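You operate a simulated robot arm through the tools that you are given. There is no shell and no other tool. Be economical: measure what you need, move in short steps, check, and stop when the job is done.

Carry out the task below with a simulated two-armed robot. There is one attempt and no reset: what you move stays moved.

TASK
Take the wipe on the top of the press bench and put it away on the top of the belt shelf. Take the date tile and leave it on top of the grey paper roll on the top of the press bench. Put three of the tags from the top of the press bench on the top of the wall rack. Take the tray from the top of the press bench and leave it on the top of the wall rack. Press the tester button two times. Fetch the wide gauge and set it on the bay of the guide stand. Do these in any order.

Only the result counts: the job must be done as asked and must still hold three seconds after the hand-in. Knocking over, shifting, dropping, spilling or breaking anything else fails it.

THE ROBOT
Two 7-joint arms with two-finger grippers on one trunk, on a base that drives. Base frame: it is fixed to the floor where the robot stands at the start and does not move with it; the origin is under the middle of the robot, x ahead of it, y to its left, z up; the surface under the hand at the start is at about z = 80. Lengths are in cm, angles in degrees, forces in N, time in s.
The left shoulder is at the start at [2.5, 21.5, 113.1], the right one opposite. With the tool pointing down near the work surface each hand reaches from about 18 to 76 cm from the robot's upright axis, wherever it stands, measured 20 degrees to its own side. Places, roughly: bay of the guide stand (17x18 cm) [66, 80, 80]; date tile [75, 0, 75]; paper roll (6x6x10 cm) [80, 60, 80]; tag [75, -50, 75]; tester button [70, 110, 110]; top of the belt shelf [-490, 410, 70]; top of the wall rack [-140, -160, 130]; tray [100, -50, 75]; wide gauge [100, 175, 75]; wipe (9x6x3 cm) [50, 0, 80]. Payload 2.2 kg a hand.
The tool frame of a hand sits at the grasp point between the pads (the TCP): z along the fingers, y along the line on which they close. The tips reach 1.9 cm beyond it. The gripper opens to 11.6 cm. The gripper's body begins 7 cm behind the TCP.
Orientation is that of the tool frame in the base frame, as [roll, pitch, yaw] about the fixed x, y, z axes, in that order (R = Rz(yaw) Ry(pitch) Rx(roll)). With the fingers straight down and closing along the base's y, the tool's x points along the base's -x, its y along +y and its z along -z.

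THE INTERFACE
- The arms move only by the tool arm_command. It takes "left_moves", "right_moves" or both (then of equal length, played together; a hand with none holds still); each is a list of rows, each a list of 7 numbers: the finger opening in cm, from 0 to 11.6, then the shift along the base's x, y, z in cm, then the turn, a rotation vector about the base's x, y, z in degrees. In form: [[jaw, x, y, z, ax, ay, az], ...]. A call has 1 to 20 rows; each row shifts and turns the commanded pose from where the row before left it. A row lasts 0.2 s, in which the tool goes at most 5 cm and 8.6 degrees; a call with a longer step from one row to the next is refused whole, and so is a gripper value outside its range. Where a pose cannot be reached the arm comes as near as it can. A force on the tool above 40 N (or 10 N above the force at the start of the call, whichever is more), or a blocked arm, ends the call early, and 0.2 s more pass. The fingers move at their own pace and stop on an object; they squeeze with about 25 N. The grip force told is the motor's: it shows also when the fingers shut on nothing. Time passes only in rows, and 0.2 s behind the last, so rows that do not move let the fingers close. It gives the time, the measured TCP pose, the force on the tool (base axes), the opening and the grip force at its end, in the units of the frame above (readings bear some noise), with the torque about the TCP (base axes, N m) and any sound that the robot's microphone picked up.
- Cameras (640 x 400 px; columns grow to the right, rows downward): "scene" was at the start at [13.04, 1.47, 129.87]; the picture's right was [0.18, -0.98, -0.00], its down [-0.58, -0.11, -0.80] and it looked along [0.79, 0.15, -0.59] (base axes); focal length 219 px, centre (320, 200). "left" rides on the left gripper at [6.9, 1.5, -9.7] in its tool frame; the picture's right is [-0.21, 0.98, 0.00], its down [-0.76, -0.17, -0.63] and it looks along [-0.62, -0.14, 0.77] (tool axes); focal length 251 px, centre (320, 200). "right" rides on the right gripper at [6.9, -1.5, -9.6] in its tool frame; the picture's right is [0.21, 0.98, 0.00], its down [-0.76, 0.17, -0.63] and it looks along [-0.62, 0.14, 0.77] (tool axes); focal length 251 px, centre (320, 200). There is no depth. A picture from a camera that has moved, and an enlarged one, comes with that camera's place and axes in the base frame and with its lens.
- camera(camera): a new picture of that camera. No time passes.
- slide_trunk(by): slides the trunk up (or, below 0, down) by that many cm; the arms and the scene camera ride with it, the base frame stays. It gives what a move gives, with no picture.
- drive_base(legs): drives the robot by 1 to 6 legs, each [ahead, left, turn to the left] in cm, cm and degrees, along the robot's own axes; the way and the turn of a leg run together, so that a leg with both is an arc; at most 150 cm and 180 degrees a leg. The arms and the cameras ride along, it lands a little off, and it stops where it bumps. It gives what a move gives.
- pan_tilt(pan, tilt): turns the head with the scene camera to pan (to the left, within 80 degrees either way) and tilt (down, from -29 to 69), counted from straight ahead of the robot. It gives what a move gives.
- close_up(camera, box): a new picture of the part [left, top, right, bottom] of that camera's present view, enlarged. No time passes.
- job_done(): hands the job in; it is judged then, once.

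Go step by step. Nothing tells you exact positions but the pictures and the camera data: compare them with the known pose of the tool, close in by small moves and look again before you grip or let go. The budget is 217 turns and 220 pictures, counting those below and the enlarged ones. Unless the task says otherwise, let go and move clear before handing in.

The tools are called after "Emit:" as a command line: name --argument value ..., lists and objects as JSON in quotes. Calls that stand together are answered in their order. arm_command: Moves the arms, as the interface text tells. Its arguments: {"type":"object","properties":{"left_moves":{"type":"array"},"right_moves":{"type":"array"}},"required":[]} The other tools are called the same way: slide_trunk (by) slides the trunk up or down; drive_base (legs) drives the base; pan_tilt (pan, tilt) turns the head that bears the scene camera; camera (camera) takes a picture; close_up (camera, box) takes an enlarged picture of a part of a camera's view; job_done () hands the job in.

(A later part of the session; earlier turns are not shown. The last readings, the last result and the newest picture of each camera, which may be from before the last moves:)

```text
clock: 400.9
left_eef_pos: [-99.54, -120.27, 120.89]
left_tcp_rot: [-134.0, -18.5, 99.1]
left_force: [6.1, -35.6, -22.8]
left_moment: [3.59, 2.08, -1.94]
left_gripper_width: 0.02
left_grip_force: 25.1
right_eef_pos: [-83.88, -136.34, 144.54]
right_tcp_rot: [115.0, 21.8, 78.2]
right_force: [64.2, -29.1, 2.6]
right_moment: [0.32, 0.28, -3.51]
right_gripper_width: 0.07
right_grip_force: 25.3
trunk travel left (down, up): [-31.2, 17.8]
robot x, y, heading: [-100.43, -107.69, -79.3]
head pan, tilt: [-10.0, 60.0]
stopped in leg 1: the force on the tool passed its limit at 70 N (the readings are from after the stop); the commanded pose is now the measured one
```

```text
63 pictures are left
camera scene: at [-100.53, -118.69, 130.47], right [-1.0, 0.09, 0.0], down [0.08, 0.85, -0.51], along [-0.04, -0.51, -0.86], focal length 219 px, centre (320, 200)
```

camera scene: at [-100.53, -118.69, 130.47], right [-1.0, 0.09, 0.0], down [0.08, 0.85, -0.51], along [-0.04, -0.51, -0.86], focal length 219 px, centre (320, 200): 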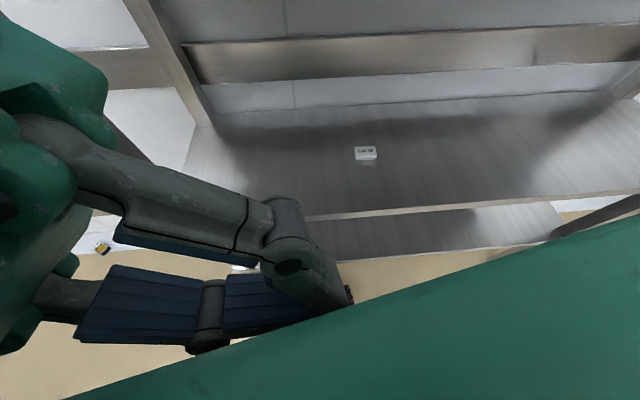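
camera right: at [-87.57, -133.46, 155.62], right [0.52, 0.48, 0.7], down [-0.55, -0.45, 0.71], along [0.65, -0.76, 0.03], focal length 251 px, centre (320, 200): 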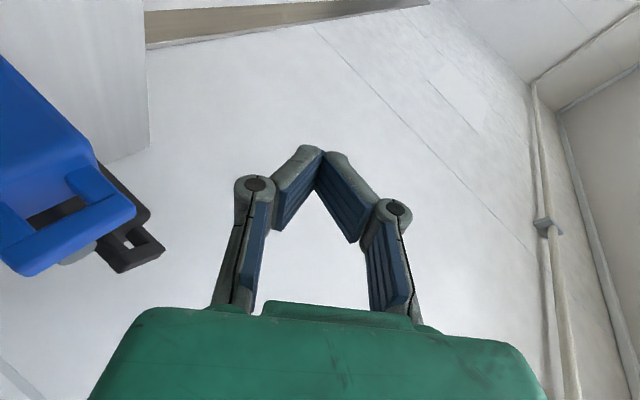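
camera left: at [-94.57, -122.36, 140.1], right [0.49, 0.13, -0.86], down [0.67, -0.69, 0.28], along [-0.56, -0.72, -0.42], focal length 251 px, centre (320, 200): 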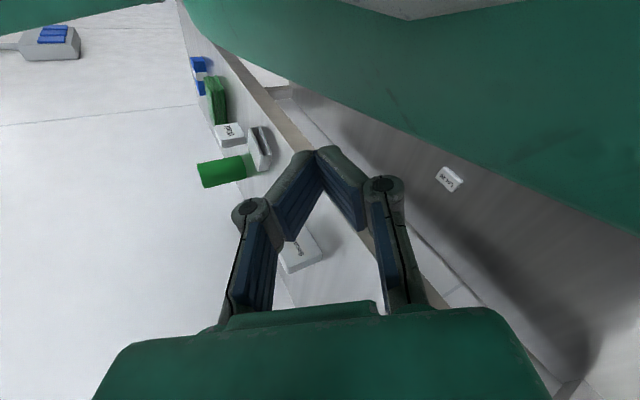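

I see something yellow on the floor to the left — probably the tray. First uncross the arms; look with the right camera.

Emit:
camera --camera "right"

Emit:
pan_tilt --pan 30 --tilt 40

Emit:
camera --camera "scene"

Emit:
pan_tilt --pan 10 --tilt 0

Emit:
camera --camera "scene"

```text
62 pictures are left
camera right: at [-91.59, -127.18, 144.44], right [0.51, 0.43, 0.74], down [-0.6, -0.43, 0.67], along [0.61, -0.79, 0.04], focal length 251 px, centre (320, 200)
```

right: 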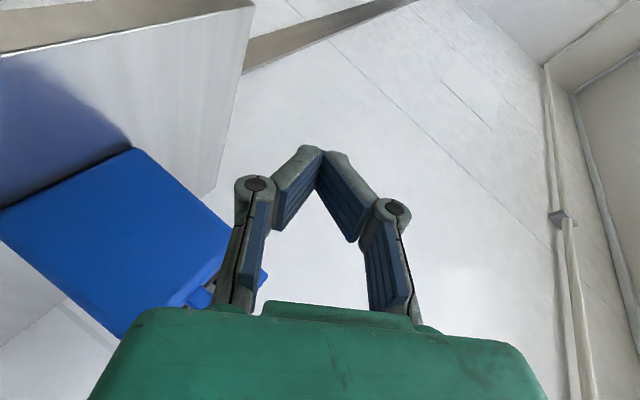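

```text
clock: 401.9
left_eef_pos: [-99.46, -119.86, 121.0]
left_tcp_rot: [-133.7, -18.1, 98.6]
left_force: [-2.7, -12.5, 3.5]
left_moment: [-0.11, 0.07, 0.14]
left_gripper_width: 0.01
left_grip_force: 25.2
right_eef_pos: [-83.57, -136.02, 144.71]
right_tcp_rot: [115.0, 22.1, 78.4]
right_force: [51.4, 10.2, 31.4]
right_moment: [2.73, 3.49, -6.11]
right_gripper_width: 0.09
right_grip_force: 24.7
trunk travel left (down, up): [-31.2, 17.8]
robot x, y, heading: [-100.47, -107.2, -79.5]
head pan, tilt: [30.0, 40.0]
```

```text
61 pictures are left
camera scene: at [-100.32, -119.71, 132.17], right [-0.99, 0.1, 0.0], down [0.07, 0.72, -0.69], along [-0.07, -0.69, -0.72], focal length 219 px, centre (320, 200)
```

scene: 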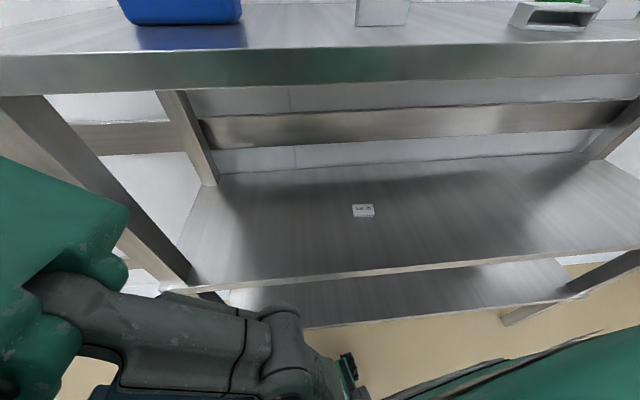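

```text
clock: 403.0
left_eef_pos: [-98.93, -119.76, 120.89]
left_tcp_rot: [-133.8, -18.2, 98.5]
left_force: [-4.7, -15.6, -0.1]
left_moment: [-0.26, 0.06, 0.21]
left_gripper_width: 0.0
left_grip_force: 25.0
right_eef_pos: [-83.39, -135.89, 144.86]
right_tcp_rot: [114.9, 22.0, 78.5]
right_force: [51.4, 7.8, 42.6]
right_moment: [3.13, 4.6, -5.83]
right_gripper_width: 0.06
right_grip_force: 25.0
trunk travel left (down, up): [-31.2, 17.8]
robot x, y, heading: [-100.1, -107.79, -79.3]
head pan, tilt: [10.0, 0.0]
```

```text
60 pictures are left
camera scene: at [-100.07, -119.69, 132.35], right [-1.0, 0.1, 0.0], down [0.07, 0.7, -0.71], along [-0.07, -0.71, -0.7], focal length 219 px, centre (320, 200)
```

scene: 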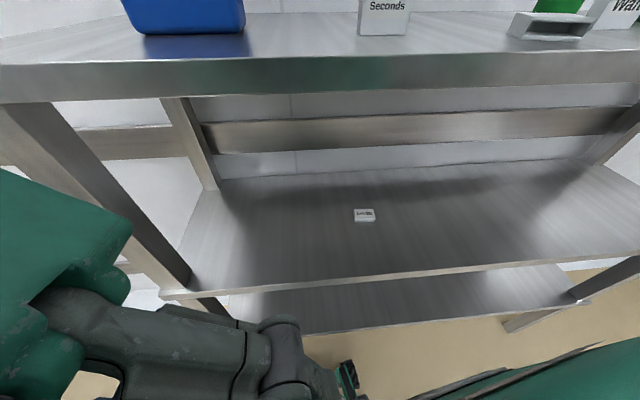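

The robot is steady now; the left hand is wedged under the head and the right arm rests on the left forearm. Lift the right hand up first.

Emit:
arm_command --right_moves '[[0, 0, 0, 2, 0, 0, 0], [0, 0, 0, 3, 0, 0, 0], [0, 0, 0, 3, 0, 0, 0], [0, 0, 0, 3, 0, 0, 0], [0, 0, 0, 0, 0, 0, 0]]'

Emit:
arm_command --left_moves '[[0, 2, 0, -2, 0, 0, 0], [0, 2, 0, -2, 0, 0, 0], [0, 2, 0, -2, 0, 0, 0], [0, 2, 0, -2, 0, 0, 0], [0, 0, 0, 0, 0, 0, 0]]'

Emit:
camera --camera "scene"

```text
clock: 404.2
left_eef_pos: [-99.02, -119.87, 120.94]
left_tcp_rot: [-133.7, -18.1, 98.5]
left_force: [5.9, -17.1, 0.5]
left_moment: [-0.23, -0.1, 0.03]
left_gripper_width: 0.02
left_grip_force: 25.3
right_eef_pos: [-83.58, -135.96, 155.61]
right_tcp_rot: [115.5, 22.3, 78.5]
right_force: [0.1, 0.6, -0.2]
right_moment: [0.0, -0.02, 0.0]
right_gripper_width: 0.1
right_grip_force: 24.9
trunk travel left (down, up): [-31.2, 17.8]
robot x, y, heading: [-100.65, -107.24, -79.3]
head pan, tilt: [10.0, 0.0]
```

```text
clock: 404.6
left_eef_pos: [-97.95, -120.63, 120.4]
left_tcp_rot: [-133.7, -18.8, 98.5]
left_force: [0.2, 0.2, 0.5]
left_moment: [0.07, -0.03, -0.03]
left_gripper_width: 0.0
left_grip_force: 25.2
left hand out of reach, approached as far as the arm can: row 1, 2
right_eef_pos: [-83.29, -135.94, 155.49]
right_tcp_rot: [115.5, 22.3, 78.6]
right_force: [0.5, 0.4, -0.6]
right_moment: [0.01, -0.01, -0.01]
right_gripper_width: 0.0
right_grip_force: 24.6
trunk travel left (down, up): [-31.2, 17.8]
robot x, y, heading: [-100.22, -107.54, -79.3]
head pan, tilt: [10.0, 0.0]
stopped in row 2 (left hand): the force on the tool passed its limit at 54 N (the readings are from after the stop); the commanded pose is now the measured one
```

```text
59 pictures are left
camera scene: at [-96.0, -120.08, 139.39], right [-0.94, -0.35, 0.0], down [0.0, 0.0, -1.0], along [0.35, -0.94, 0.0], focal length 219 px, centre (320, 200)
```

scene: 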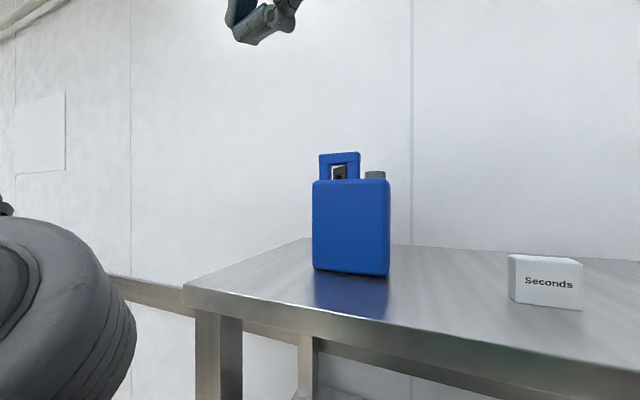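

Freed, and the robot is steady. Back away from the rack.

Emit:
drive_base --legs '[[-40, 0, 0]]'

Emit:
pan_tilt --pan 0 --tilt 35

Emit:
camera --camera "scene"

```text
clock: 407.1
left_eef_pos: [-105.45, -81.5, 120.35]
left_tcp_rot: [-133.7, -18.7, 98.8]
left_force: [1.0, -1.8, 4.3]
left_moment: [0.38, -0.26, -0.23]
left_gripper_width: 0.03
left_grip_force: 24.9
right_eef_pos: [-90.78, -96.52, 155.42]
right_tcp_rot: [115.4, 22.2, 78.7]
right_force: [0.1, 0.1, -0.6]
right_moment: [-0.02, -0.01, -0.02]
right_gripper_width: 0.01
right_grip_force: 24.5
trunk travel left (down, up): [-31.2, 17.8]
robot x, y, heading: [-107.64, -68.24, -79.0]
head pan, tilt: [10.0, 0.0]
```

```text
clock: 408.1
left_eef_pos: [-105.42, -81.18, 120.44]
left_tcp_rot: [-133.7, -18.6, 98.8]
left_force: [-0.5, -0.2, 0.3]
left_moment: [0.02, 0.01, 0.0]
left_gripper_width: 0.0
left_grip_force: 25.4
right_eef_pos: [-90.88, -96.3, 155.49]
right_tcp_rot: [115.4, 22.3, 78.7]
right_force: [0.3, 0.5, -0.6]
right_moment: [-0.02, 0.0, 0.03]
right_gripper_width: 0.02
right_grip_force: 25.4
trunk travel left (down, up): [-31.2, 17.8]
robot x, y, heading: [-107.97, -68.07, -79.1]
head pan, tilt: [0.0, 35.0]
```

```text
58 pictures are left
camera scene: at [-105.09, -80.89, 133.79], right [-0.98, -0.19, 0.0], down [-0.11, 0.56, -0.82], along [0.15, -0.8, -0.57], focal length 219 px, centre (320, 200)
```

scene: 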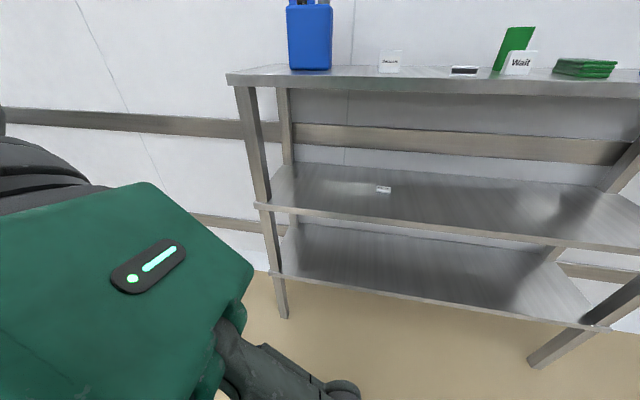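

Clear and steady. Bring the right hand over to the right side, then the left hand to the left.

Emit:
arm_command --right_moves '[[0, -3, -2, 0, 0, 0, 0], [0, -3.5, -2, 0, 0, 0, 0], [0, -3.5, -2, 0, 0, 0, 0], [0, -3.5, -2, 0, 0, 0, 0], [0, -3.5, -2, -1, 0, 0, 0], [0, -3.5, -2, -2, 0, 0, 0], [0, -3.5, -2, -3, 0, 0, 0], [0, -3.5, -2, -3, 0, 0, 0], [0, 0, 0, 0, 0, 0, 0]]'

Emit:
arm_command --left_moves '[[0, 1, -3, 0, 0, 0, 0], [0, 2, -3, 0, 0, 0, 0], [0, 3, -3, 0, 0, 0, 0], [0, 3, -3, 0, 0, 0, 0], [0, 3, -3, 0, 0, 0, 0], [0, 3, -3, 0, 0, 0, 0], [0, 3, -3, 0, 0, 0, 0], [0, 0, 0, 0, 0, 0, 0]]'

Emit:
camera --camera "scene"

```text
refused: row 7 steps farther than a row can; nothing moved
```

```text
clock: 409.9
left_eef_pos: [-87.42, -102.21, 120.51]
left_tcp_rot: [-133.8, -18.5, 98.6]
left_force: [0.5, 0.0, 0.3]
left_moment: [-0.01, -0.01, -0.01]
left_gripper_width: 0.0
left_grip_force: 25.2
right_eef_pos: [-90.92, -96.11, 155.65]
right_tcp_rot: [115.3, 22.3, 78.8]
right_force: [-0.3, 0.6, 0.5]
right_moment: [-0.03, 0.01, -0.02]
right_gripper_width: 0.0
right_grip_force: 24.6
trunk travel left (down, up): [-31.2, 17.8]
robot x, y, heading: [-107.81, -68.11, -78.9]
head pan, tilt: [0.0, 35.0]
```

```text
57 pictures are left
camera scene: at [-104.97, -80.86, 133.79], right [-0.98, -0.19, 0.0], down [-0.11, 0.56, -0.82], along [0.15, -0.8, -0.57], focal length 219 px, centre (320, 200)
```

scene: 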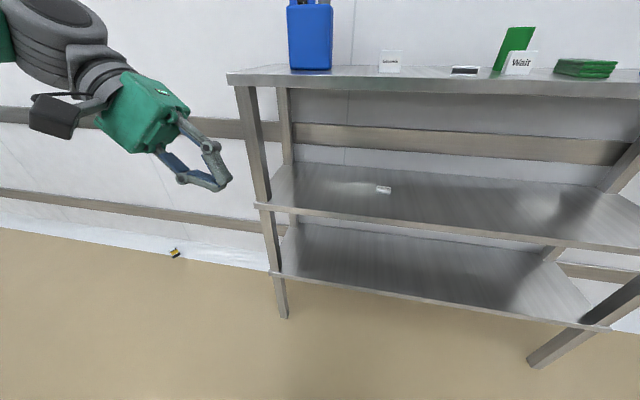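

The tray lies on the floor near the wall at about [30,-175]. Zoom in, and bring the right arm over.

Emit:
close_up --camera "scene" --box '[145, 235, 205, 272]'

Emit:
close_up --camera "scene" --box '[360, 20, 620, 100]'

Emit:
arm_command --right_moves '[[0, -3, -2, 0, 0, 0, 0], [0, -3.5, -2, 0, 0, 0, 0], [0, -3.5, -2, 0, 0, 0, 0], [0, -3.5, -2, 0, 0, 0, 0], [0, -3.5, -2, -1, 0, 0, 0], [0, -3.5, -2, -2, 0, 0, 0], [0, -3.5, -2, -2, 0, 0, 0], [0, -3.5, -2, -2, 0, 0, 0], [0, 0, 0, 0, 0, 0, 0]]'

```text
10.67 times, centred on (175, 254) of scene
camera zoom: at [-104.97, -80.86, 133.79], right [-0.98, -0.19, 0.0], down [-0.11, 0.56, -0.82], along [0.15, -0.8, -0.57], focal length 2334 px, centre (1867, -371)
```

zoom: 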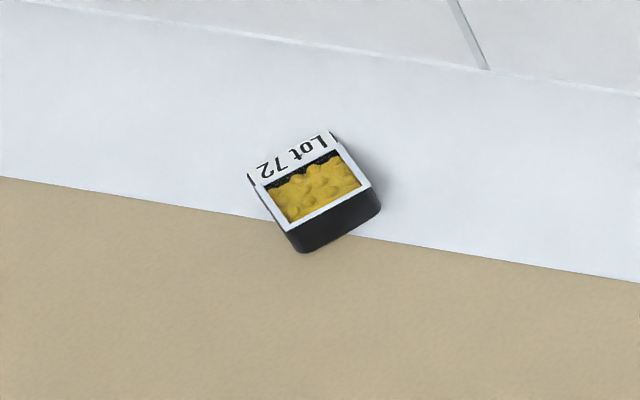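

```text
2.46 times, centred on (490, 60) of scene
camera zoom: at [-104.97, -80.86, 133.79], right [-0.98, -0.19, 0.0], down [-0.11, 0.56, -0.82], along [0.15, -0.8, -0.57], focal length 539 px, centre (-98, 545)
```

zoom: 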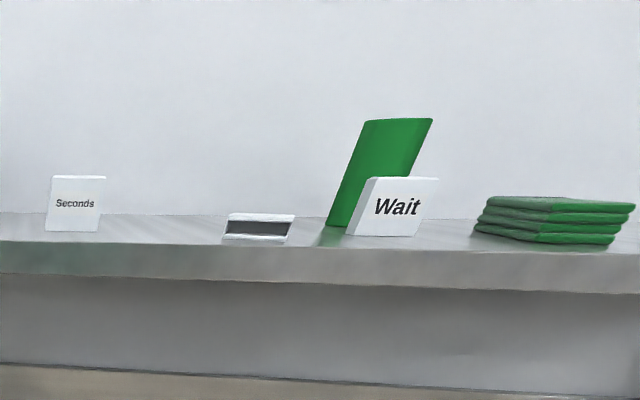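

```text
clock: 411.9
left_eef_pos: [-87.67, -102.34, 120.53]
left_tcp_rot: [-133.8, -18.7, 98.7]
left_force: [0.3, -0.3, -0.9]
left_moment: [0.02, 0.0, -0.01]
left_gripper_width: 0.01
left_grip_force: 24.8
right_eef_pos: [-118.88, -112.42, 148.48]
right_tcp_rot: [115.3, 22.3, 78.7]
right_force: [0.4, -0.1, -0.3]
right_moment: [0.02, 0.03, 0.0]
right_gripper_width: 0.02
right_grip_force: 25.1
trunk travel left (down, up): [-31.2, 17.8]
robot x, y, heading: [-107.47, -68.26, -79.1]
head pan, tilt: [0.0, 35.0]
```

Nothing on the rack was disturbed: "Seconds", "Wait" and (lying) "Lot 59" are on top, and the tray is upright on the floor at about [28,-173]. Re-level both hands now.

Emit:
arm_command --left_moves '[[0, 0.5, -0.5, 0, -1.06, -5.3, -0.6], [0, 0.5, -0.5, 0, -1.06, -5.3, -0.6], [0, 0.5, -0.5, 0, -1.06, -5.3, -0.6], [0, 0.5, -0.5, 0, -1.06, -5.3, -0.6], [0, 0.5, -0.5, 0, -1.06, -5.3, -0.6], [0, 0.5, -0.5, 0, -1.06, -5.3, -0.6], [0, 0.5, -0.5, 0, -1.06, -5.3, -0.6], [0, 0.5, -0.5, 0, -1.06, -5.3, -0.6], [0, 0.5, -0.5, 0, -1.07, -5.5, -0.6]]' --right_moves '[[0, 0, 0, -2, 2.22, 7.08, 0.79], [0, 0, 0, -2, 2.22, 7.08, 0.79], [0, 0, 0, -2, 2.22, 7.08, 0.79], [0, 0, 0, -2, 2.22, 7.08, 0.79], [0, 0, 0, -2, 2.22, 7.08, 0.79], [0, 0, 0, -2, 2.22, 7.08, 0.79], [0, 0, 0, -2, 2.22, 7.08, 0.79], [0, 0, 0, -2, 2.22, 7.08, 0.79], [0, 0, 0, -2, 2.22, 7.08, 0.79]]'

Emit:
camera --camera "scene"

```text
clock: 413.9
left_eef_pos: [-83.06, -106.91, 120.43]
left_tcp_rot: [-179.9, -0.1, 101.0]
left_force: [-0.2, -0.7, -0.1]
left_moment: [0.02, -0.01, 0.0]
left_gripper_width: 0.01
left_grip_force: 24.7
right_eef_pos: [-118.53, -112.37, 130.63]
right_tcp_rot: [-179.8, 0.0, 101.0]
right_force: [-0.2, -0.5, 0.2]
right_moment: [-0.01, 0.03, 0.0]
right_gripper_width: 0.0
right_grip_force: 24.8
trunk travel left (down, up): [-31.2, 17.8]
robot x, y, heading: [-107.54, -68.46, -79.4]
head pan, tilt: [0.0, 35.0]
```

```text
54 pictures are left
camera scene: at [-105.15, -81.08, 133.76], right [-0.98, -0.19, 0.0], down [-0.11, 0.57, -0.82], along [0.15, -0.8, -0.58], focal length 219 px, centre (320, 200)
```

scene: 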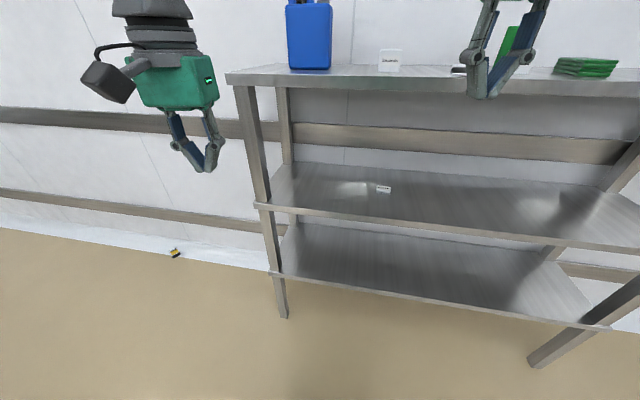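

Re-levelled. Lower the trunk for stability and drive (turn–forward–turn, no side moves) toward the tray.

Emit:
slide_trunk --by -14

Emit:
drive_base --legs '[[0, 0, 61], [115, 0, 0], [0, 0, -72]]'

Emit:
pan_tilt --pan 0 --tilt 45

Emit:
camera --camera "scene"

```text
clock: 415.6
left_eef_pos: [-83.21, -106.74, 106.51]
left_tcp_rot: [-179.8, -0.1, 101.0]
left_force: [0.8, 0.0, 0.1]
left_moment: [0.0, 0.0, 0.0]
left_gripper_width: 0.0
left_grip_force: 25.1
right_eef_pos: [-118.53, -112.28, 116.64]
right_tcp_rot: [-179.9, 0.1, 101.0]
right_force: [-0.6, -0.6, 0.5]
right_moment: [0.01, -0.06, -0.01]
right_gripper_width: 0.0
right_grip_force: 25.4
trunk travel left (down, up): [-17.2, 31.8]
robot x, y, heading: [-107.62, -68.05, -79.0]
head pan, tilt: [0.0, 35.0]
```

```text
clock: 427.2
left_eef_pos: [18.03, -145.73, 106.41]
left_tcp_rot: [-179.8, 0.0, 90.5]
left_force: [-0.3, 0.0, 0.4]
left_moment: [-0.02, 0.0, 0.01]
left_gripper_width: 0.02
left_grip_force: 25.3
right_eef_pos: [-17.97, -144.69, 116.58]
right_tcp_rot: [-180.0, 0.0, 90.7]
right_force: [-0.1, 0.2, 0.0]
right_moment: [0.03, -0.01, -0.01]
right_gripper_width: 0.0
right_grip_force: 25.1
trunk travel left (down, up): [-17.2, 31.8]
robot x, y, heading: [1.08, -103.63, -89.6]
head pan, tilt: [0.0, 35.0]
```

```text
clock: 428.0
left_eef_pos: [17.92, -145.49, 106.42]
left_tcp_rot: [-179.8, 0.1, 90.5]
left_force: [0.1, -0.1, -0.3]
left_moment: [0.01, 0.01, -0.02]
left_gripper_width: 0.0
left_grip_force: 25.0
right_eef_pos: [-17.76, -144.51, 116.58]
right_tcp_rot: [-179.8, 0.2, 90.6]
right_force: [0.3, 1.4, -0.5]
right_moment: [0.0, -0.02, -0.01]
right_gripper_width: 0.0
right_grip_force: 25.2
trunk travel left (down, up): [-17.2, 31.8]
robot x, y, heading: [0.93, -103.48, -89.7]
head pan, tilt: [0.0, 45.0]
```

```text
53 pictures are left
camera scene: at [0.93, -115.71, 118.3], right [-1.0, -0.01, 0.0], down [0.0, 0.71, -0.71], along [0.0, -0.71, -0.71], focal length 219 px, centre (320, 200)
```

scene: 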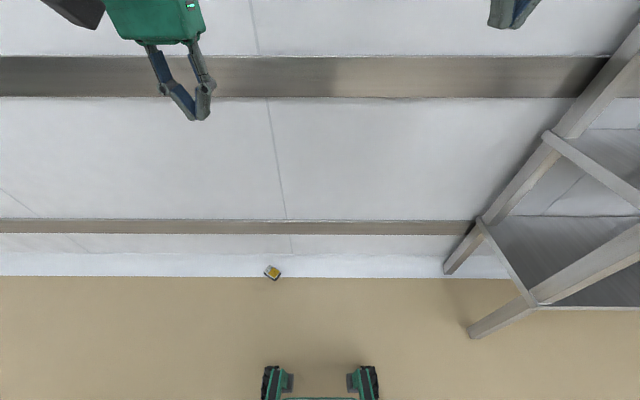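

No sway with turn-and-forward driving — good. The tray is at the foot of the wall near [27.5,-172]. Retract the hands, lower the trunk fully and approach.

Emit:
arm_command --left_moves '[[8, 0, 4, 0, 0, 0, 0], [11, 0, 4, 0, 0, 0, 0], [11.5, 0, 4, 0, 0, 0, 0], [11.5, 0, 4, 0, 0, 0, 0], [11.5, 0, 0, 0, 0, 0, 0]]' --right_moves '[[0, 0, 4, 0, 0, 0, 0], [0, 0, 4, 0, 0, 0, 0], [0, 0, 4, 0, 0, 0, 0], [0, 0, 4, 0, 0, 0, 0], [0, 0, 0, 0, 0, 0, 0]]'

Emit:
slide_trunk --by -17

Emit:
drive_base --legs '[[29, 0, 0]]'

Emit:
pan_tilt --pan 25 --tilt 60

Emit:
camera --camera "scene"

Emit:
camera --camera "left"

```text
clock: 429.2
left_eef_pos: [17.97, -129.8, 106.5]
left_tcp_rot: [-179.8, 0.1, 90.5]
left_force: [0.3, -0.3, -0.7]
left_moment: [0.02, 0.03, 0.01]
left_gripper_width: 11.48
left_grip_force: 0.0
right_eef_pos: [-17.79, -128.51, 116.66]
right_tcp_rot: [-179.9, 0.0, 90.5]
right_force: [-0.1, -0.4, -0.5]
right_moment: [0.03, -0.02, -0.03]
right_gripper_width: 0.03
right_grip_force: 24.6
trunk travel left (down, up): [-17.2, 31.8]
robot x, y, heading: [1.06, -103.85, -89.6]
head pan, tilt: [0.0, 45.0]
```

```text
clock: 431.1
left_eef_pos: [18.0, -129.46, 89.58]
left_tcp_rot: [-179.8, 0.1, 90.6]
left_force: [0.4, -0.2, -0.4]
left_moment: [-0.03, 0.01, 0.03]
left_gripper_width: 11.49
left_grip_force: 0.1
right_eef_pos: [-17.74, -128.5, 99.76]
right_tcp_rot: [-179.9, 0.2, 90.6]
right_force: [0.1, 0.6, -0.4]
right_moment: [-0.04, -0.01, 0.0]
right_gripper_width: 0.0
right_grip_force: 24.7
trunk travel left (down, up): [-0.2, 48.8]
robot x, y, heading: [0.78, -103.44, -89.8]
head pan, tilt: [0.0, 45.0]
```

```text
clock: 433.1
left_eef_pos: [18.28, -158.51, 89.59]
left_tcp_rot: [-179.8, 0.0, 90.6]
left_force: [0.3, 0.0, -0.1]
left_moment: [0.02, 0.02, 0.01]
left_gripper_width: 11.5
left_grip_force: 0.0
right_eef_pos: [-17.53, -157.55, 99.61]
right_tcp_rot: [-179.9, 0.0, 90.8]
right_force: [0.1, -0.4, 0.0]
right_moment: [0.03, 0.02, 0.04]
right_gripper_width: 0.03
right_grip_force: 24.9
trunk travel left (down, up): [-0.2, 48.8]
robot x, y, heading: [0.96, -132.55, -89.4]
head pan, tilt: [0.0, 45.0]
```

```text
clock: 434.0
left_eef_pos: [18.15, -158.38, 89.64]
left_tcp_rot: [-179.9, 0.1, 90.6]
left_force: [0.1, 0.7, 0.2]
left_moment: [-0.02, 0.03, -0.01]
left_gripper_width: 11.48
left_grip_force: 0.1
right_eef_pos: [-17.53, -157.32, 99.75]
right_tcp_rot: [-179.9, 0.2, 90.8]
right_force: [-0.6, 0.1, -0.5]
right_moment: [-0.06, 0.01, 0.0]
right_gripper_width: 0.0
right_grip_force: 25.2
trunk travel left (down, up): [-0.2, 48.8]
robot x, y, heading: [1.11, -132.29, -89.5]
head pan, tilt: [25.0, 60.0]
```

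```text
52 pictures are left
camera scene: at [4.0, -142.37, 99.36], right [-0.9, -0.43, 0.0], down [-0.37, 0.78, -0.5], along [0.22, -0.45, -0.87], focal length 219 px, centre (320, 200)
```

scene: 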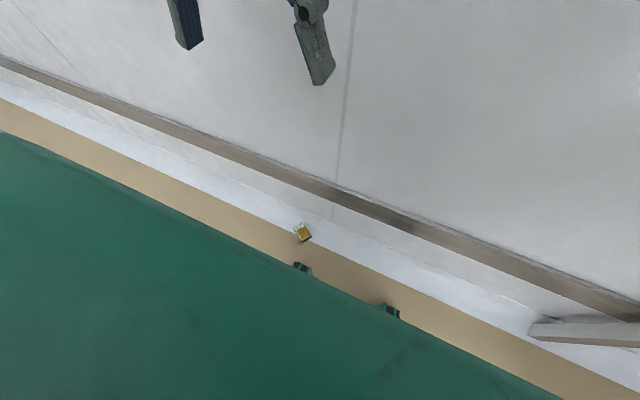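

```text
51 pictures are left
camera left: at [19.63, -151.42, 99.22], right [0.98, -0.2, 0.0], down [-0.16, -0.76, 0.63], along [-0.13, -0.62, -0.77], focal length 251 px, centre (320, 200)
```

left: 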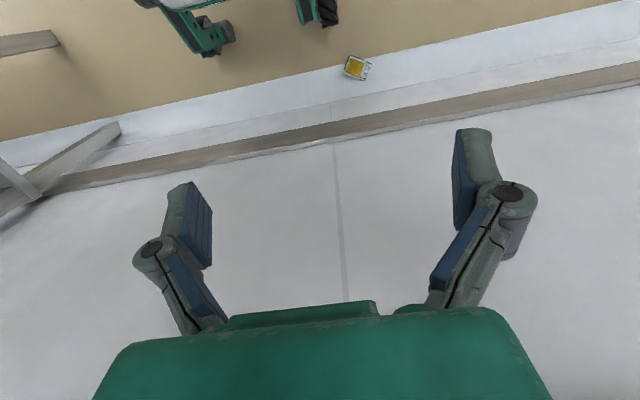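

The tray sits upright on the floor strip at [28,-173.2]. Drive 9 cm closer and lower the left hand above it.

Emit:
drive_base --legs '[[9, 0, 0]]'

Emit:
arm_command --left_moves '[[11.5, 1.5, -0.8, -4, 0, 0, 0], [11.5, 1.5, -0.8, -4, 0, 0, 0], [11.5, 1.5, -0.8, -4, 0, 0, 0], [11.5, 1.5, -0.8, -4, 0, 0, 0], [11.5, 1.5, -0.8, -4, 0, 0, 0], [11.5, 1.5, -0.8, -4, 0, 0, 0], [11.5, 0.7, 0, -4.5, 0, 0, 0], [11.5, 0, 0, -4.5, 0, 0, 0], [11.5, 0, 0, -4.5, 0, 0, 0], [11.5, 0, 0, -4.5, 0, 0, 0], [11.5, 0, 0, -4.5, 0, 0, 0], [11.5, 0, 0, -4.5, 0, 0, 0], [11.5, 0, 0, -4.5, 0, 0, 0], [11.5, 0, 0, 0, 0, 0, 0]]'

Emit:
camera --camera "left"

```text
clock: 435.1
left_eef_pos: [18.3, -167.38, 89.54]
left_tcp_rot: [-179.8, 0.1, 90.7]
left_force: [0.4, 0.3, 0.3]
left_moment: [0.01, 0.0, 0.01]
left_gripper_width: 11.5
left_grip_force: 0.0
right_eef_pos: [-17.44, -166.4, 99.64]
right_tcp_rot: [-179.9, 0.2, 90.8]
right_force: [0.6, 0.3, 0.0]
right_moment: [0.03, 0.02, 0.02]
right_gripper_width: 0.0
right_grip_force: 25.1
trunk travel left (down, up): [-0.2, 48.8]
robot x, y, heading: [0.93, -141.12, -89.2]
head pan, tilt: [25.0, 60.0]
```

```text
clock: 438.1
left_eef_pos: [28.49, -171.43, 35.61]
left_tcp_rot: [179.9, 2.3, 91.5]
left_force: [0.1, -0.4, -0.6]
left_moment: [0.02, 0.0, -0.02]
left_gripper_width: 11.49
left_grip_force: 0.2
right_eef_pos: [-17.51, -164.08, 100.54]
right_tcp_rot: [179.8, 1.4, 91.4]
right_force: [-0.5, -0.3, -0.5]
right_moment: [0.02, 0.02, 0.02]
right_gripper_width: 0.0
right_grip_force: 23.9
trunk travel left (down, up): [-0.2, 48.8]
robot x, y, heading: [1.53, -140.48, -89.0]
head pan, tilt: [25.0, 60.0]
```

```text
50 pictures are left
camera left: at [29.78, -164.1, 44.96], right [0.98, -0.19, 0.01], down [-0.15, -0.73, 0.66], along [-0.12, -0.65, -0.75], focal length 251 px, centre (320, 200)
```

left: 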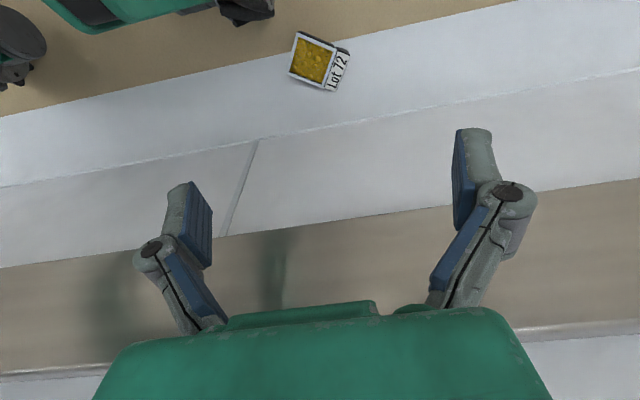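

The tray is at [28.0,-173.3], turned about -28°. Align the hand and descend.

Emit:
arm_command --left_moves '[[11.5, 0, -0.4, -3, 0, 0, -7], [11.5, -0.2, -0.5, -3, 0, 0, -7], [11.5, -0.2, -0.5, -3, 0, 0, -7], [11.5, 0, -0.4, -3, 0, 0, -7], [11.5, 0, 0, -4, 0, 0, 0], [11.5, 0, 0, -4, 0, 0, 0], [11.5, 0, 0, -3, 0, 0, 0], [11.5, 0, 0, 0, 0, 0, 0]]'

Emit:
camera --camera "left"

```text
clock: 439.9
left_eef_pos: [27.64, -173.84, 11.09]
left_tcp_rot: [-179.7, 0.1, 62.6]
left_force: [-0.2, 0.6, 0.6]
left_moment: [0.0, -0.04, 0.0]
left_gripper_width: 11.5
left_grip_force: 0.0
right_eef_pos: [-17.51, -166.35, 99.71]
right_tcp_rot: [-180.0, 0.2, 90.7]
right_force: [0.0, 0.1, -0.4]
right_moment: [0.02, -0.03, -0.05]
right_gripper_width: 0.01
right_grip_force: 25.6
trunk travel left (down, up): [-0.2, 48.8]
robot x, y, heading: [1.31, -141.17, -89.5]
head pan, tilt: [25.0, 60.0]
```

```text
49 pictures are left
camera left: at [31.99, -168.42, 20.81], right [0.77, -0.64, 0.0], down [-0.49, -0.6, 0.63], along [-0.41, -0.49, -0.77], focal length 251 px, centre (320, 200)
```

left: 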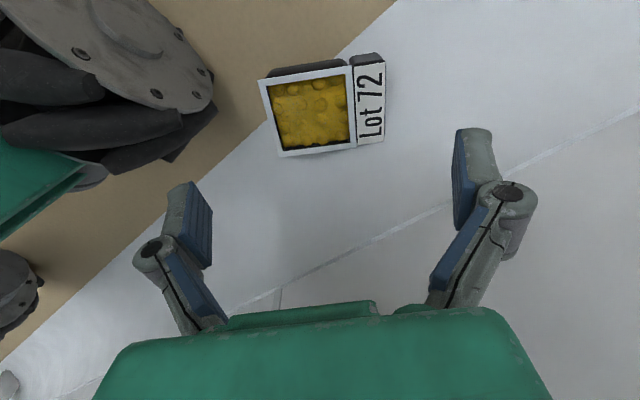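

Reachable and centred. Turn 5° more, narrow the opening to 10.4 (a wheel is close) and descend.

Emit:
arm_command --left_moves '[[10.4, 0.4, 0, -2, 0, 0, -5.3], [10.4, 0, 0, -2, 0, 0, 0], [10.4, 0, 0, -1, 0, 0, 0], [10.4, 0, 0, 0, 0, 0, 0]]'

Emit:
camera --camera "left"

```text
clock: 440.9
left_eef_pos: [27.91, -173.78, 6.22]
left_tcp_rot: [-179.9, 0.1, 57.3]
left_force: [-0.1, 0.3, 0.5]
left_moment: [0.0, 0.0, -0.01]
left_gripper_width: 10.41
left_grip_force: 0.0
right_eef_pos: [-17.65, -166.21, 99.6]
right_tcp_rot: [179.9, 0.3, 90.8]
right_force: [-0.6, 0.0, -0.4]
right_moment: [0.01, -0.02, 0.0]
right_gripper_width: 0.02
right_grip_force: 25.1
trunk travel left (down, up): [-0.2, 48.8]
robot x, y, heading: [1.14, -140.88, -89.5]
head pan, tilt: [25.0, 60.0]
```

```text
48 pictures are left
camera left: at [32.94, -168.75, 15.83], right [0.71, -0.71, 0.0], down [-0.55, -0.55, 0.63], along [-0.45, -0.45, -0.77], focal length 251 px, centre (320, 200)
```

left: 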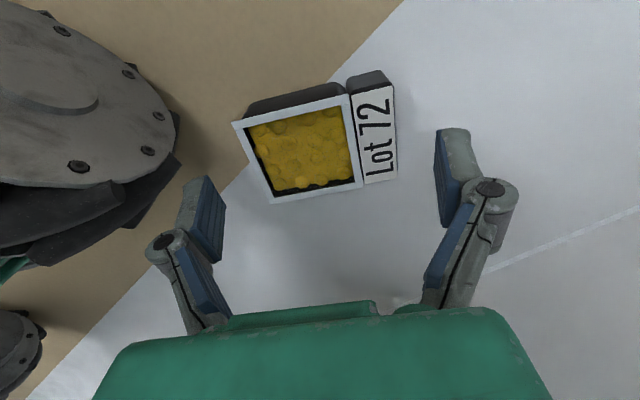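

Clear of the wheel by ~2 cm. Descend the rest and close.

Emit:
arm_command --left_moves '[[10.4, 0.35, 0, -1.5, 0, 0, 0], [10.4, 0, 0, -1.3, 0, 0, 0], [10.4, 0, 0, -0.8, 0, 0, 0], [10.4, 0, 0, 0, 0, 0, 0], [0, 0, 0, 0, 0, 0, 0], [0, 0, 0, 0, 0, 0, 0], [0, 0, 0, 0, 0, 0, 0], [0, 0, 0, 0, 0, 0, 0]]'

Emit:
camera --camera "left"

```text
clock: 442.7
left_eef_pos: [28.51, -173.81, 2.58]
left_tcp_rot: [-179.8, 0.1, 57.4]
left_force: [-1.1, -1.7, 1.7]
left_moment: [0.06, 0.0, -0.01]
left_gripper_width: 8.35
left_grip_force: 25.0
right_eef_pos: [-17.43, -166.23, 99.97]
right_tcp_rot: [179.9, 0.2, 90.8]
right_force: [-0.3, 0.0, 0.6]
right_moment: [-0.02, 0.0, 0.01]
right_gripper_width: 0.0
right_grip_force: 24.7
trunk travel left (down, up): [-0.2, 48.8]
robot x, y, heading: [1.3, -141.29, -89.5]
head pan, tilt: [25.0, 60.0]
```

```text
47 pictures are left
camera left: at [33.44, -168.75, 12.15], right [0.71, -0.71, 0.0], down [-0.55, -0.55, 0.63], along [-0.45, -0.45, -0.77], focal length 251 px, centre (320, 200)
```

left: 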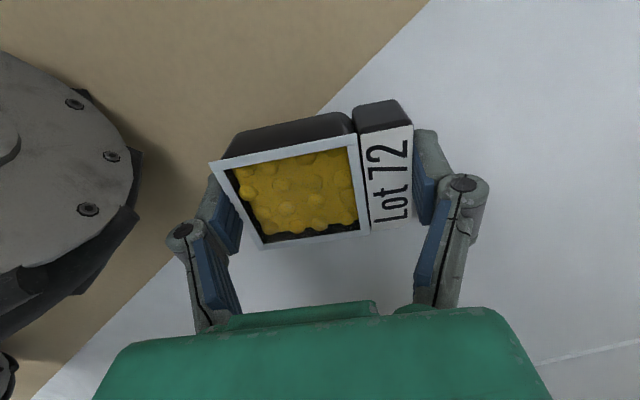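

Gripped. Lift it, then back away.

Emit:
arm_command --left_moves '[[0, 0, 0, 1.5, 0, 0, 0], [0, 0, 0, 2.5, 0, 0, 0], [0, 0, 0, 3, 0, 0, 0], [0, 0, 1, 3.5, 0, 0, 0], [0, 0, 1, 3.5, 0, 0, 0], [0, 0, 1, 3.5, 0, 0, 0], [0, 0, 1, 4, 0, 0, 4], [0, 0, 1, 4, 0, 0, 4], [0, -0.5, 0, 4, 0, 0, 4], [0, -0.5, 0, 4, 0, 0, 4], [0, -0.5, 0, 4, 0, 0, 4], [0, -0.5, 0, 4, 0, 0, 4], [0, -0.5, 0, 4, 0, 0, 4], [0, -0.5, 0, 4, 0, 0, 4], [0, -0.5, 0, 4, 0, 0, 0], [0, 0, 0, 4, 0, 0, 0], [0, 0, 0, 4, 0, 0, 0], [0, 0, 0, 4, 0, 0, 0], [0, 0, 0, 4, 0, 0, 0]]'

Emit:
drive_base --legs '[[-35, 0, 0]]'

Emit:
camera --camera "left"

```text
clock: 444.5
left_eef_pos: [29.0, -155.63, 23.81]
left_tcp_rot: [-175.0, -9.8, 65.4]
left_force: [-0.6, 0.1, -1.5]
left_moment: [0.0, 0.0, 0.04]
left_gripper_width: 8.36
left_grip_force: 25.0
right_eef_pos: [-17.0, -164.96, 100.15]
right_tcp_rot: [-180.0, 0.6, 91.5]
right_force: [-0.4, 0.1, -0.5]
right_moment: [-0.06, 0.03, 0.03]
right_gripper_width: 0.0
right_grip_force: 24.7
trunk travel left (down, up): [-0.2, 48.8]
robot x, y, heading: [1.58, -140.56, -88.9]
head pan, tilt: [25.0, 60.0]
stopped in row 9 (left hand): the arm was blocked; the commanded pose is now the measured one
```

```text
clock: 446.8
left_eef_pos: [28.25, -121.14, 23.57]
left_tcp_rot: [-174.8, -10.0, 64.9]
left_force: [0.5, -0.1, -0.9]
left_moment: [0.0, 0.03, 0.0]
left_gripper_width: 8.34
left_grip_force: 25.4
right_eef_pos: [-17.59, -130.72, 99.75]
right_tcp_rot: [-180.0, 0.3, 91.3]
right_force: [-0.1, -0.1, 0.0]
right_moment: [-0.04, 0.07, 0.02]
right_gripper_width: 0.0
right_grip_force: 24.8
trunk travel left (down, up): [-0.2, 48.8]
robot x, y, heading: [0.51, -105.71, -88.8]
head pan, tilt: [25.0, 60.0]
```

```text
46 pictures are left
camera left: at [32.48, -117.55, 34.18], right [0.8, -0.59, -0.12], down [-0.46, -0.73, 0.5], along [-0.39, -0.34, -0.86], focal length 251 px, centre (320, 200)
```

left: 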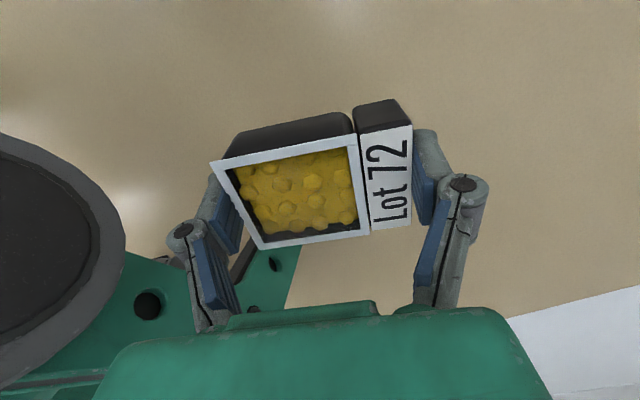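

Still held, but the arm folded close to the body. Move the hand forward, level it, then up.

Emit:
arm_command --left_moves '[[0, 0, -3, 0.5, 0, 0, 0], [0, 0, -3, 0.5, 0, 0, 0], [0, 0, -3, 0.5, 0, 0, 0], [0, 0, -3, 0.5, 0, 0, 0], [0, 0, -3, 0.5, 0, 0, 0], [0, 0, -2, 1, 0, 0, 0], [0, 0, 0, 0, 0, 0, 0]]'

Emit:
arm_command --left_moves '[[0, 0, -1, 3, 0, 0, 0], [0, 0, -1, 3, 0, 0, 0], [0, 0, -1, 3, 0, 0, 0], [0, 0, -1, 3, 0, 0, 0], [0, 0, -1, 3, 0, 0, 0], [0, 0, 0, 3, 0, 0, 0], [0, 0, 0, 3, 0, 0, 0], [0, 0, 0, 3, 0, 0, 0], [0, 0, 0, 3, 0, 0, 0], [0, 0, 0, 3, 0, 0, 0]]'

```text
clock: 448.4
left_eef_pos: [28.11, -138.2, 27.23]
left_tcp_rot: [-175.1, -10.1, 64.9]
left_force: [-0.3, 0.2, -1.6]
left_moment: [-0.01, 0.01, 0.02]
left_gripper_width: 8.33
left_grip_force: 24.8
right_eef_pos: [-17.86, -130.63, 99.72]
right_tcp_rot: [179.8, 0.3, 91.2]
right_force: [0.2, 0.8, 0.5]
right_moment: [0.01, 0.0, -0.01]
right_gripper_width: 0.03
right_grip_force: 25.2
trunk travel left (down, up): [-0.2, 48.8]
robot x, y, heading: [0.51, -105.24, -89.2]
head pan, tilt: [25.0, 60.0]
```

```text
clock: 450.6
left_eef_pos: [28.0, -143.12, 57.24]
left_tcp_rot: [-175.0, -10.0, 65.0]
left_force: [-0.8, -0.4, -0.7]
left_moment: [0.0, -0.02, 0.0]
left_gripper_width: 8.33
left_grip_force: 24.6
right_eef_pos: [-17.99, -130.46, 99.86]
right_tcp_rot: [179.9, 0.3, 91.3]
right_force: [0.5, 0.1, -0.9]
right_moment: [0.01, 0.01, -0.01]
right_gripper_width: 0.0
right_grip_force: 24.9
trunk travel left (down, up): [-0.2, 48.8]
robot x, y, heading: [1.02, -105.55, -89.1]
head pan, tilt: [25.0, 60.0]
```

Emit:
arm_command --left_moves '[[0, 0, 0, 3, -5.6, -0.2, 0], [0, 0, 0, 3, -5.6, -0.1, 0], [0, 0, 0, 3, 0, 0, 6.5], [0, 0, 0, 3, 0, 0, 6.5], [0, 0, 0, 3, 0, 0, 6.5], [0, -1, 0, 3, 0, 0, 6.5], [0, -1, 0, 3, 0, 0, 0], [0, -1, 0, 3, 0, 0, 0], [0, -1, 0, 3, 0, 0, 0], [0, 0, 0, 3, 0, 0, 0]]'

Emit:
camera --camera "left"

```text
clock: 452.8
left_eef_pos: [24.22, -143.06, 87.24]
left_tcp_rot: [179.8, 0.0, 91.5]
left_force: [0.4, -0.5, -0.8]
left_moment: [-0.01, 0.01, -0.02]
left_gripper_width: 8.32
left_grip_force: 25.2
right_eef_pos: [-17.83, -130.53, 99.77]
right_tcp_rot: [179.9, 0.4, 91.3]
right_force: [0.2, -0.4, -0.5]
right_moment: [0.01, -0.01, 0.01]
right_gripper_width: 0.0
right_grip_force: 24.9
trunk travel left (down, up): [-0.2, 48.8]
robot x, y, heading: [1.17, -105.65, -89.1]
head pan, tilt: [25.0, 60.0]
```

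```text
45 pictures are left
camera left: at [25.44, -136.31, 96.95], right [0.98, -0.19, 0.0], down [-0.15, -0.76, 0.63], along [-0.12, -0.62, -0.77], focal length 251 px, centre (320, 200)
```

left: 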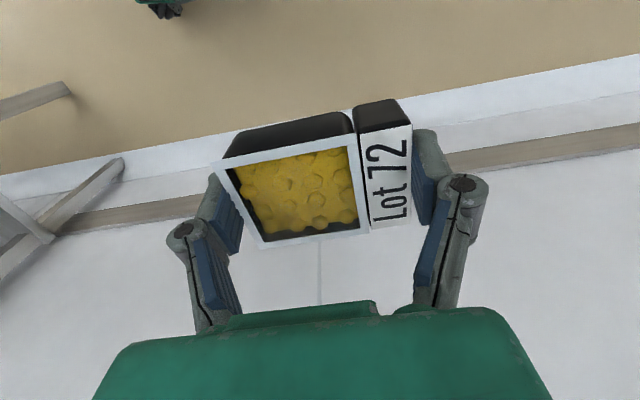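

Tray level and held. Drive to the rack with turn–forward–turn, trunk low.

Emit:
drive_base --legs '[[0, 0, -105], [141, 0, 0], [0, 0, 104]]'

Emit:
slide_trunk --by 36

Emit:
pan_tilt --pan 0 --tilt 25

Emit:
camera --camera "scene"

```text
clock: 468.6
left_eef_pos: [-113.57, -111.25, 87.17]
left_tcp_rot: [179.8, -0.1, 91.4]
left_force: [0.5, 0.1, -1.0]
left_moment: [0.01, -0.02, 0.03]
left_gripper_width: 8.29
left_grip_force: 24.8
right_eef_pos: [-155.46, -98.54, 99.66]
right_tcp_rot: [179.8, 0.3, 91.4]
right_force: [-0.6, -0.4, -0.6]
right_moment: [-0.02, 0.02, 0.02]
right_gripper_width: 0.0
right_grip_force: 25.4
trunk travel left (down, up): [-0.2, 48.8]
robot x, y, heading: [-136.84, -73.46, -88.5]
head pan, tilt: [25.0, 60.0]
```

```text
clock: 472.1
left_eef_pos: [-113.58, -111.03, 123.26]
left_tcp_rot: [179.8, 0.1, 91.4]
left_force: [-0.7, 0.1, -0.8]
left_moment: [-0.02, 0.0, -0.01]
left_gripper_width: 8.29
left_grip_force: 25.1
right_eef_pos: [-155.71, -98.46, 135.71]
right_tcp_rot: [179.9, 0.4, 91.3]
right_force: [0.9, 0.1, -0.2]
right_moment: [0.0, 0.01, 0.02]
right_gripper_width: 0.01
right_grip_force: 24.9
trunk travel left (down, up): [-36.2, 12.8]
robot x, y, heading: [-136.76, -73.28, -88.7]
head pan, tilt: [25.0, 60.0]
```

```text
clock: 473.1
left_eef_pos: [-113.67, -111.07, 123.33]
left_tcp_rot: [179.9, 0.1, 91.4]
left_force: [0.1, 0.7, -1.1]
left_moment: [-0.02, 0.0, -0.01]
left_gripper_width: 8.3
left_grip_force: 25.1
right_eef_pos: [-155.5, -98.57, 135.75]
right_tcp_rot: [179.8, 0.3, 91.3]
right_force: [0.0, -0.5, -0.6]
right_moment: [0.04, -0.02, 0.04]
right_gripper_width: 0.02
right_grip_force: 24.6
trunk travel left (down, up): [-36.2, 12.8]
robot x, y, heading: [-136.59, -73.47, -88.8]
head pan, tilt: [0.0, 25.0]
```

```text
44 pictures are left
camera scene: at [-136.55, -86.95, 140.35], right [-1.0, -0.02, 0.0], down [-0.01, 0.43, -0.91], along [0.02, -0.9, -0.43], focal length 219 px, centre (320, 200)
```

scene: 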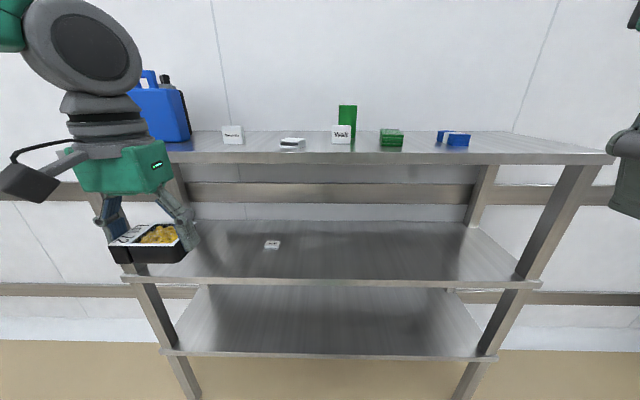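

Steady. Raise the left hand, drive in, and extend over the free area behind the lying tag (target [-119,-164]).

Emit:
arm_command --left_moves '[[0, 0, 0, 3.5, 0, 0, 0], [0, 0, 0, 3.5, 0, 0, 0], [0, 0, 0, 3.5, 0, 0, 0], [0, 0, 0, 3.5, 0, 0, 0], [0, 0, 0, 3.5, 0, 0, 0], [0, 0, 0, 2, 0, 0, 0]]'

Emit:
drive_base --legs '[[33, 0, 0]]'

Emit:
arm_command --left_moves '[[0, -1, -2.5, 0, 0, 0, 0], [0, -1, -2.5, 0, 0, 0, 0], [0, -1, -2.5, 0, 0, 0, 0], [0, -1, -2.5, 0, 0, 0, 0], [0, -1, -2.5, 0, 0, 0, 0], [0, -0.5, -2.5, 0, 0, 0, 0], [0, 0, -2.5, 0, 0, 0, 0], [0, 0, -2, 0, 0, 0, 0], [0, 0, 0, 0, 0, 0, 0]]'

Emit:
camera --camera "left"

Emit:
camera --camera "scene"

```text
clock: 474.5
left_eef_pos: [-113.56, -111.08, 142.89]
left_tcp_rot: [179.7, 0.0, 91.4]
left_force: [-0.3, 1.0, -1.3]
left_moment: [0.04, 0.0, -0.03]
left_gripper_width: 8.29
left_grip_force: 25.1
right_eef_pos: [-155.67, -98.46, 135.84]
right_tcp_rot: [179.8, 0.4, 91.3]
right_force: [-0.1, 0.3, -0.1]
right_moment: [-0.02, -0.01, -0.02]
right_gripper_width: 0.0
right_grip_force: 24.4
trunk travel left (down, up): [-36.2, 12.8]
robot x, y, heading: [-136.77, -73.91, -89.0]
head pan, tilt: [0.0, 25.0]
```

```text
clock: 476.7
left_eef_pos: [-113.17, -144.09, 142.77]
left_tcp_rot: [179.9, 0.1, 91.3]
left_force: [0.4, -0.1, -0.5]
left_moment: [0.01, 0.01, -0.05]
left_gripper_width: 8.26
left_grip_force: 24.7
right_eef_pos: [-155.04, -131.34, 135.83]
right_tcp_rot: [179.8, 0.4, 91.2]
right_force: [1.0, 1.1, 0.1]
right_moment: [-0.03, 0.02, -0.02]
right_gripper_width: 0.0
right_grip_force: 25.5
trunk travel left (down, up): [-36.2, 12.8]
robot x, y, heading: [-136.14, -106.34, -89.1]
head pan, tilt: [0.0, 25.0]
```

```text
clock: 478.7
left_eef_pos: [-118.61, -163.23, 142.98]
left_tcp_rot: [179.8, 0.3, 91.2]
left_force: [0.2, 0.2, -1.7]
left_moment: [0.01, -0.02, -0.02]
left_gripper_width: 8.27
left_grip_force: 24.9
left hand out of reach, approached as far as the arm can: row 8
right_eef_pos: [-155.27, -131.27, 135.84]
right_tcp_rot: [179.8, 0.5, 91.2]
right_force: [-0.7, 0.4, 0.2]
right_moment: [-0.02, -0.02, 0.0]
right_gripper_width: 0.0
right_grip_force: 24.7
trunk travel left (down, up): [-36.2, 12.8]
robot x, y, heading: [-135.93, -106.6, -89.2]
head pan, tilt: [0.0, 25.0]
```

```text
43 pictures are left
camera left: at [-117.39, -156.39, 152.56], right [0.98, -0.19, 0.0], down [-0.15, -0.76, 0.64], along [-0.12, -0.62, -0.77], focal length 251 px, centre (320, 200)
```

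left: 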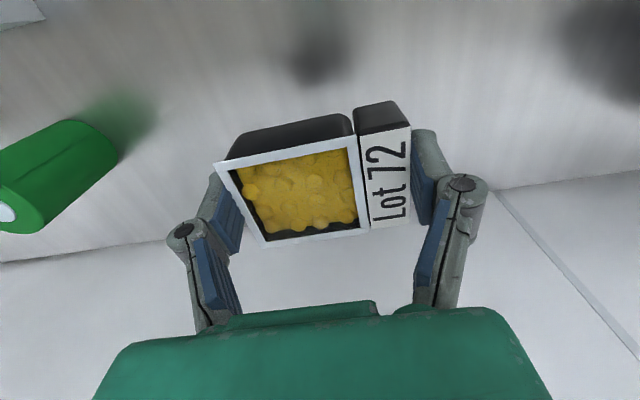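

```text
42 pictures are left
camera scene: at [-136.17, -120.05, 140.36], right [-1.0, -0.02, 0.0], down [-0.01, 0.42, -0.91], along [0.02, -0.91, -0.42], focal length 219 px, centre (320, 200)
```

scene: 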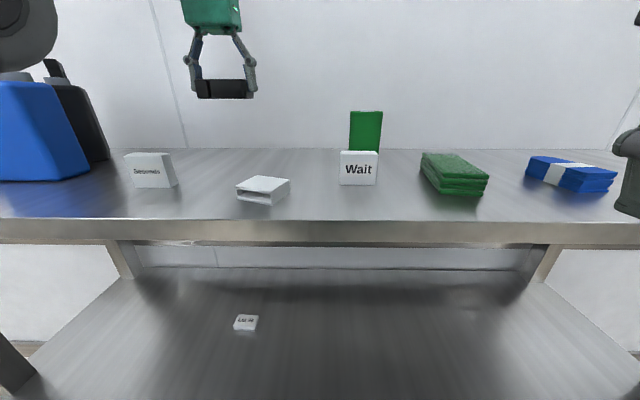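

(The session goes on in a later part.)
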